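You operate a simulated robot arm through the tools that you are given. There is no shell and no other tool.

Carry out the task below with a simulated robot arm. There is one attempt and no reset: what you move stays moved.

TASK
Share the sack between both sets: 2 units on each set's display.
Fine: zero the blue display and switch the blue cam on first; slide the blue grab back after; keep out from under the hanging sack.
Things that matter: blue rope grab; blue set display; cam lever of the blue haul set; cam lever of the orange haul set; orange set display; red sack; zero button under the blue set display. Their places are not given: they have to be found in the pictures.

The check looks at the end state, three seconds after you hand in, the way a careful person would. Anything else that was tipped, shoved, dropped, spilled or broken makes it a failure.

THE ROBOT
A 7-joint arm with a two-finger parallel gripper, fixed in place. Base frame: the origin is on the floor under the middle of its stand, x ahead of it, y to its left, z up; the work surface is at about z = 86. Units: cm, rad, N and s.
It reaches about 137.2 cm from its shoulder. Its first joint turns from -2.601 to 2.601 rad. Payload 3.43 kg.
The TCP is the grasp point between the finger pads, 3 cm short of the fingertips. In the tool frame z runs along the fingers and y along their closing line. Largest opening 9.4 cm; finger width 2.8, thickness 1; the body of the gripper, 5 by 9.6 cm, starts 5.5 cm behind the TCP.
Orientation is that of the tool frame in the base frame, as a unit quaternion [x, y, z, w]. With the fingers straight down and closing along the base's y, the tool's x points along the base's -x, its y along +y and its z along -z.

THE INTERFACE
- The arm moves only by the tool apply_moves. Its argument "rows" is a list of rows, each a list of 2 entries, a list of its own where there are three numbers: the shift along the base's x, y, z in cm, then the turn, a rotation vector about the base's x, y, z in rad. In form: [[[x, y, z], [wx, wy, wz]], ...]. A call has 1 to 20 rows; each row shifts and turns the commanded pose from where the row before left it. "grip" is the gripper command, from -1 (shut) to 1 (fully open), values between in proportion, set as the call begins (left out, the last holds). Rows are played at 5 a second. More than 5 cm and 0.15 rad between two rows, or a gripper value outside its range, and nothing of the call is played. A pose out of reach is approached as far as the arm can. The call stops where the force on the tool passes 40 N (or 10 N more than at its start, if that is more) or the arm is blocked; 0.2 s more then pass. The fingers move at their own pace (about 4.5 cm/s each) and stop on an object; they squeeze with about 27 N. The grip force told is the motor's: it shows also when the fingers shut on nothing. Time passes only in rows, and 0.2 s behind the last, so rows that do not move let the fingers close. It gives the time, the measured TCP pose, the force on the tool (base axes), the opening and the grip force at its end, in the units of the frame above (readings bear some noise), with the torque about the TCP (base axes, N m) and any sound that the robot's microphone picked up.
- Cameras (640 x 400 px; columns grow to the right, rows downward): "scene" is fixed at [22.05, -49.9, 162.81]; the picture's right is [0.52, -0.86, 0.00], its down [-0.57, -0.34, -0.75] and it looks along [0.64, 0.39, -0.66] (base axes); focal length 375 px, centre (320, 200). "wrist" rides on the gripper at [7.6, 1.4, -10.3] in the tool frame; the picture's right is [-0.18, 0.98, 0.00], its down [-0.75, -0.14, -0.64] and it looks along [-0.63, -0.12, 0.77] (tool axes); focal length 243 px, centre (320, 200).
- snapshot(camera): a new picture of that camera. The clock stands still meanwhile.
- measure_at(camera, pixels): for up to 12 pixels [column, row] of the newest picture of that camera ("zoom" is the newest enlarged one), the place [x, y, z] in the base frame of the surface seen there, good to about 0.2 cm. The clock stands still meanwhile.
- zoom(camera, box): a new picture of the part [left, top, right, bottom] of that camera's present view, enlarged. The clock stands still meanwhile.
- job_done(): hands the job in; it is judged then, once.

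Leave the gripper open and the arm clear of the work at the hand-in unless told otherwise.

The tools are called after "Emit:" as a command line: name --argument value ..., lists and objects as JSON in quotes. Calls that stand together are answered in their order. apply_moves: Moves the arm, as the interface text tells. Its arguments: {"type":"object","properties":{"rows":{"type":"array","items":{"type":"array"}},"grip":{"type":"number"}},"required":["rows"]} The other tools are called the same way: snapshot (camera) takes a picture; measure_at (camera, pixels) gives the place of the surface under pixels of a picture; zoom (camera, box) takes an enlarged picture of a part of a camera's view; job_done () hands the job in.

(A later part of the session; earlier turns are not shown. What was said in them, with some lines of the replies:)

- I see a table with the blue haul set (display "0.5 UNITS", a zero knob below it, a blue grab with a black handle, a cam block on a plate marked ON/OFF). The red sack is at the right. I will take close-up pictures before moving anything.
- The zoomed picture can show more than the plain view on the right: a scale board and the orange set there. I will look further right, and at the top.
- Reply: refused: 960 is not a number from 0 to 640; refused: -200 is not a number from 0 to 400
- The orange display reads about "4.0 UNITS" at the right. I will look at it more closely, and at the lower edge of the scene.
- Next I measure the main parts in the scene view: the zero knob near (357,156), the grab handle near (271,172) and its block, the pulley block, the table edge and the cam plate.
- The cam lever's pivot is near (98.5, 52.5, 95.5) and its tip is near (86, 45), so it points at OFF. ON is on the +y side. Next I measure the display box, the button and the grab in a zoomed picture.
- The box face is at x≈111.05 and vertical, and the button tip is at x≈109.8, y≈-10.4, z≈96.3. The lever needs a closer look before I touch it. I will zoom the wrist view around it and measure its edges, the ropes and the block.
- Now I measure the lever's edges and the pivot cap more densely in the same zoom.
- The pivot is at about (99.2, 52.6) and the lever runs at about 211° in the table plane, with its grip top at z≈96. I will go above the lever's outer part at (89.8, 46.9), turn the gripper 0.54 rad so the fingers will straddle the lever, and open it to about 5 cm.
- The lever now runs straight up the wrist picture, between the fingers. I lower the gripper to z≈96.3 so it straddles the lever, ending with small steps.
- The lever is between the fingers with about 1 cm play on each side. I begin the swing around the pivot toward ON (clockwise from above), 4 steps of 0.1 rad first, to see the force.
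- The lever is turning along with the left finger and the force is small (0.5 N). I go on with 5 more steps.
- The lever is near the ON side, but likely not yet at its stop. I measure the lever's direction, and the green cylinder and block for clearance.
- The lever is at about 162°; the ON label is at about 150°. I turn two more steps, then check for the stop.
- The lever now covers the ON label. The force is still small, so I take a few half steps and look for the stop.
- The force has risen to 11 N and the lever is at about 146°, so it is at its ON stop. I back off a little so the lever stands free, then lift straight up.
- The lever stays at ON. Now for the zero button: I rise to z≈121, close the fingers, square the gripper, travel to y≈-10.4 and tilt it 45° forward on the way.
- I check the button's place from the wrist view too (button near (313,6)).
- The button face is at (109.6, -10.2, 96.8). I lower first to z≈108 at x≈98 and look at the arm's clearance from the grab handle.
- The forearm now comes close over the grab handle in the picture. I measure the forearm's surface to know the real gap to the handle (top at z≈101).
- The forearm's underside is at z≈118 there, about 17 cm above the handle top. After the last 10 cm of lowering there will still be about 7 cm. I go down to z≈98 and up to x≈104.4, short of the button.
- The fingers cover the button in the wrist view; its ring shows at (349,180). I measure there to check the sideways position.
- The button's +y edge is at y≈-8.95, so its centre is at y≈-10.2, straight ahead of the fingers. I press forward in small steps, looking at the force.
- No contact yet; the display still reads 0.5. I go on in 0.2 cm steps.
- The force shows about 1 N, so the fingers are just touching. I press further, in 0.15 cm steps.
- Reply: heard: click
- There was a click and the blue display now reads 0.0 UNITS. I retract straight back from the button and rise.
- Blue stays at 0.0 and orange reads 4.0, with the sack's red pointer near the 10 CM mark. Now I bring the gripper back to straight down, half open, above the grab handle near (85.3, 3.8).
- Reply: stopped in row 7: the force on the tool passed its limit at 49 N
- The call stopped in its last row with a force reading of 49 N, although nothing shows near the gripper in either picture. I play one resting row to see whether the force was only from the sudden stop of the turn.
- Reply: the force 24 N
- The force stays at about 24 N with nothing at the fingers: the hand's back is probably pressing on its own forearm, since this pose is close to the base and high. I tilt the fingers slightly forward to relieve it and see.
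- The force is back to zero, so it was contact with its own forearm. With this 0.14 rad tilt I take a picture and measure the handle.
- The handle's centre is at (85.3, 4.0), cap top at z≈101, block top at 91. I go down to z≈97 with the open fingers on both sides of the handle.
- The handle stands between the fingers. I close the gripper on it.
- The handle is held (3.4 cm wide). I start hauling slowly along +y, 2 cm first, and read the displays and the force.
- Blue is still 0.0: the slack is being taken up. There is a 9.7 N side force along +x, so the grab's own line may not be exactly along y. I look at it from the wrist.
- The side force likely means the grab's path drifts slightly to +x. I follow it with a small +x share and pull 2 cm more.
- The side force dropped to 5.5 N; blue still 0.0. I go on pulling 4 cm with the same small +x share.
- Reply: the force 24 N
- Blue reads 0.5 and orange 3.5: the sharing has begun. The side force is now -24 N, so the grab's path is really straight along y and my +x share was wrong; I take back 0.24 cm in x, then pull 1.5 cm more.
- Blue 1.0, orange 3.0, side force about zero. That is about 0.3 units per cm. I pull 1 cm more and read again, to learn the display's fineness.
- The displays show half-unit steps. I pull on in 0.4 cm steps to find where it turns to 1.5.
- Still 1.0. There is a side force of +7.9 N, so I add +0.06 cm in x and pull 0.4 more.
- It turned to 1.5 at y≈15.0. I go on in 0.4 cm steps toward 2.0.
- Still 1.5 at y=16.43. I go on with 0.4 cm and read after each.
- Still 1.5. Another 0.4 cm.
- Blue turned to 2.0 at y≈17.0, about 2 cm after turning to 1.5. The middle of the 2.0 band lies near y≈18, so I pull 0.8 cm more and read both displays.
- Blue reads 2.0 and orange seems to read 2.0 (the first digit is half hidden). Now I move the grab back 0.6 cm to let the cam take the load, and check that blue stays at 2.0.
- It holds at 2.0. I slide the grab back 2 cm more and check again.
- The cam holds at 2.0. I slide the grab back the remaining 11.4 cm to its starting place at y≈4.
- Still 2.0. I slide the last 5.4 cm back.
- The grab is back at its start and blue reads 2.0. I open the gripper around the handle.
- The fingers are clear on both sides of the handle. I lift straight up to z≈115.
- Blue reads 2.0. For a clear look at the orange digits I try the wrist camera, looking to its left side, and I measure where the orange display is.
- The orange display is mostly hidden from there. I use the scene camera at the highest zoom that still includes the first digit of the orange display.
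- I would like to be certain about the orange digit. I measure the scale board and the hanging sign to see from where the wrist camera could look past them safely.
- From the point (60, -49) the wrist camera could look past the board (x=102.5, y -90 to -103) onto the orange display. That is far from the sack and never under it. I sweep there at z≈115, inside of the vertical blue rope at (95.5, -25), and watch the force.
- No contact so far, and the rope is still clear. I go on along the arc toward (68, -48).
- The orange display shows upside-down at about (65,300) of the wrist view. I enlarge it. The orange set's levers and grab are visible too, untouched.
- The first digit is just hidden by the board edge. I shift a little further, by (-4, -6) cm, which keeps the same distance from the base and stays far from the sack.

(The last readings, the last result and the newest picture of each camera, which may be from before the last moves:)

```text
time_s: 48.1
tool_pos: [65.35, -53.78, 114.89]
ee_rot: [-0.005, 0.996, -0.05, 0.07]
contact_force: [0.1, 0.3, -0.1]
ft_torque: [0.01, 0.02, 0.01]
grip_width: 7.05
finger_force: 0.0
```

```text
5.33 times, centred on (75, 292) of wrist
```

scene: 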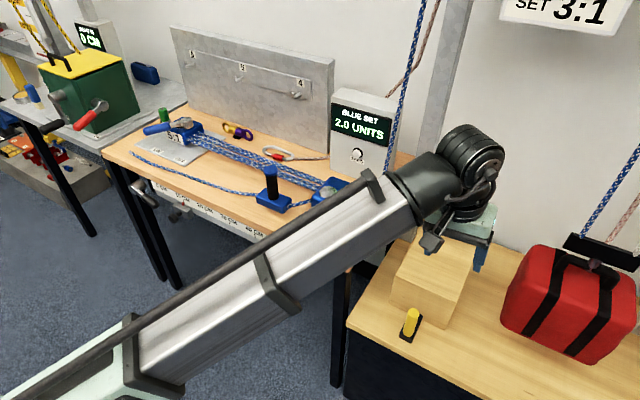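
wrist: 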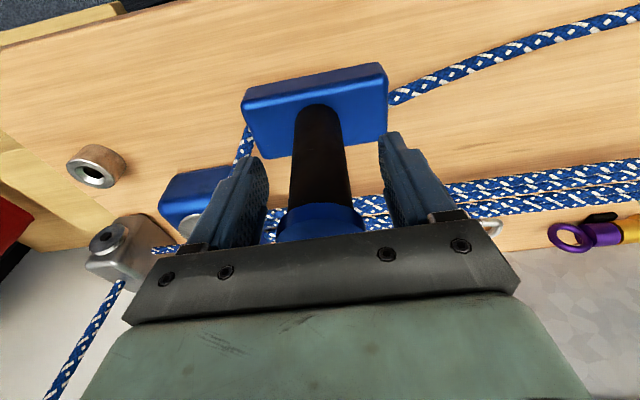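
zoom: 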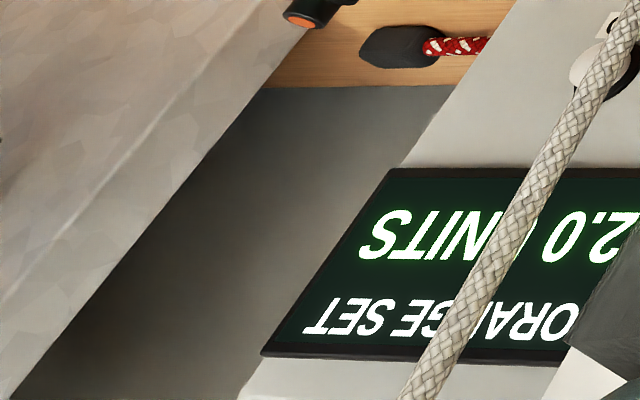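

The orange display reads, upside-down but clearly, "2.0 UNITS". Both displays are at 2. I open the gripper fully, wait a moment in this clear place, and take a last look at everything.

Emit:
apply_moves --rows '[[[0, 0, 0], [0, 0, 0]], [[0, 0, 0], [0, 0, 0]], [[0, 0, 0], [0, 0, 0]], [[0, 0, 0], [0, 0, 0]], [[0, 0, 0], [0, 0, 0]]]' --grip 1

Emit:
zoom --camera "scene" --box '[100, 80, 420, 260]'

Emit:
zoom --camera "scene" --box '[639, 0, 640, 400]'

Emit:
zoom --camera "wrist" --box '[0, 0, 1, 400]'

```text
time_s: 49.3
tool_pos: [65.37, -53.79, 114.84]
ee_rot: [-0.004, 0.996, -0.05, 0.069]
contact_force: [0.5, -0.3, 0.5]
ft_torque: [0.01, 0.03, -0.03]
grip_width: 9.37
finger_force: 0.0
```

```text
2.00 times, centred on (260, 170) of scene
```

zoom: 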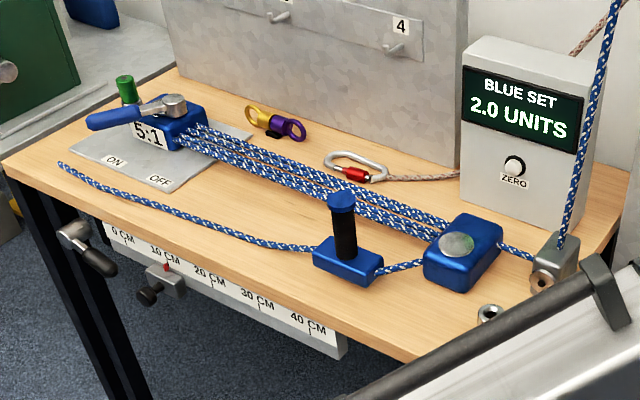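

```text
1.00 times, centred on (640, 200) of scene (not enlarged: the box is as wide or as high as the picture)
```

zoom: 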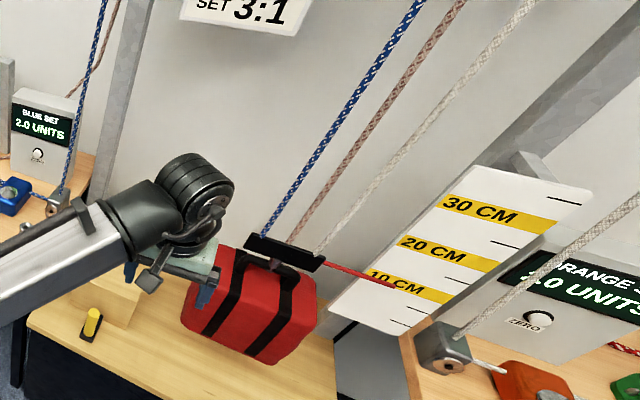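

```text
1.00 times, centred on (0, 200) of wrist (not enlarged: the box is as wide or as high as the picture)
```

zoom: 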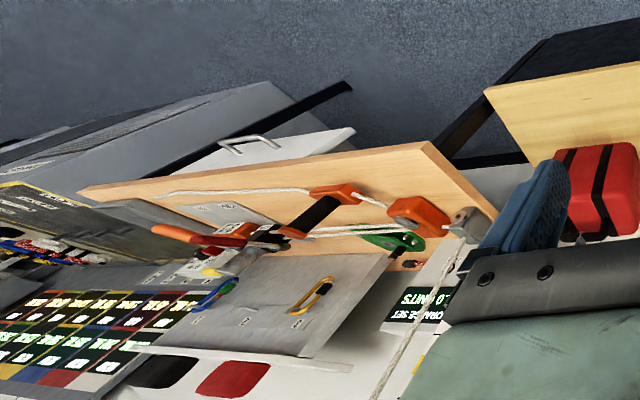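

Everything is as wanted:
- Blue reads 2.0, with its cam at ON.
- The grab is back at its start.
- Orange reads 2.0, with its cam untouched.
- The sack hangs still.
- The gripper is open, and the arm is clear and not under the sack.

I hand the job in.

Emit:
job_done

```text
The job is handed in.
```

The sack is now shared: both the blue and the orange displays read 2.0 units, and I have handed the job in.

- **Preparation:** I switched the blue cam to ON and zeroed the blue display, which had been showing 0.5 with no load.
- **Hauling:** I pulled the blue grab about 14 cm until blue read 2.0. The displays step in half units, so I stopped near the middle of the 2.0 band. Then I let the cam take the load.
- **Afterwards:** I slid the blue grab back to its start, and blue stayed at 2.0. I read orange with the wrist camera, where "2.0 UNITS" was clear.
- **Side contact:** One move stopped early on a force limit. The likely cause is that the hand pressed against its own forearm. Tilting the fingers slightly cleared it, and nothing else looked touched.

I didn't touch the orange cam lever. The arm finished with the gripper open, about 45 cm from the sack and not under it.
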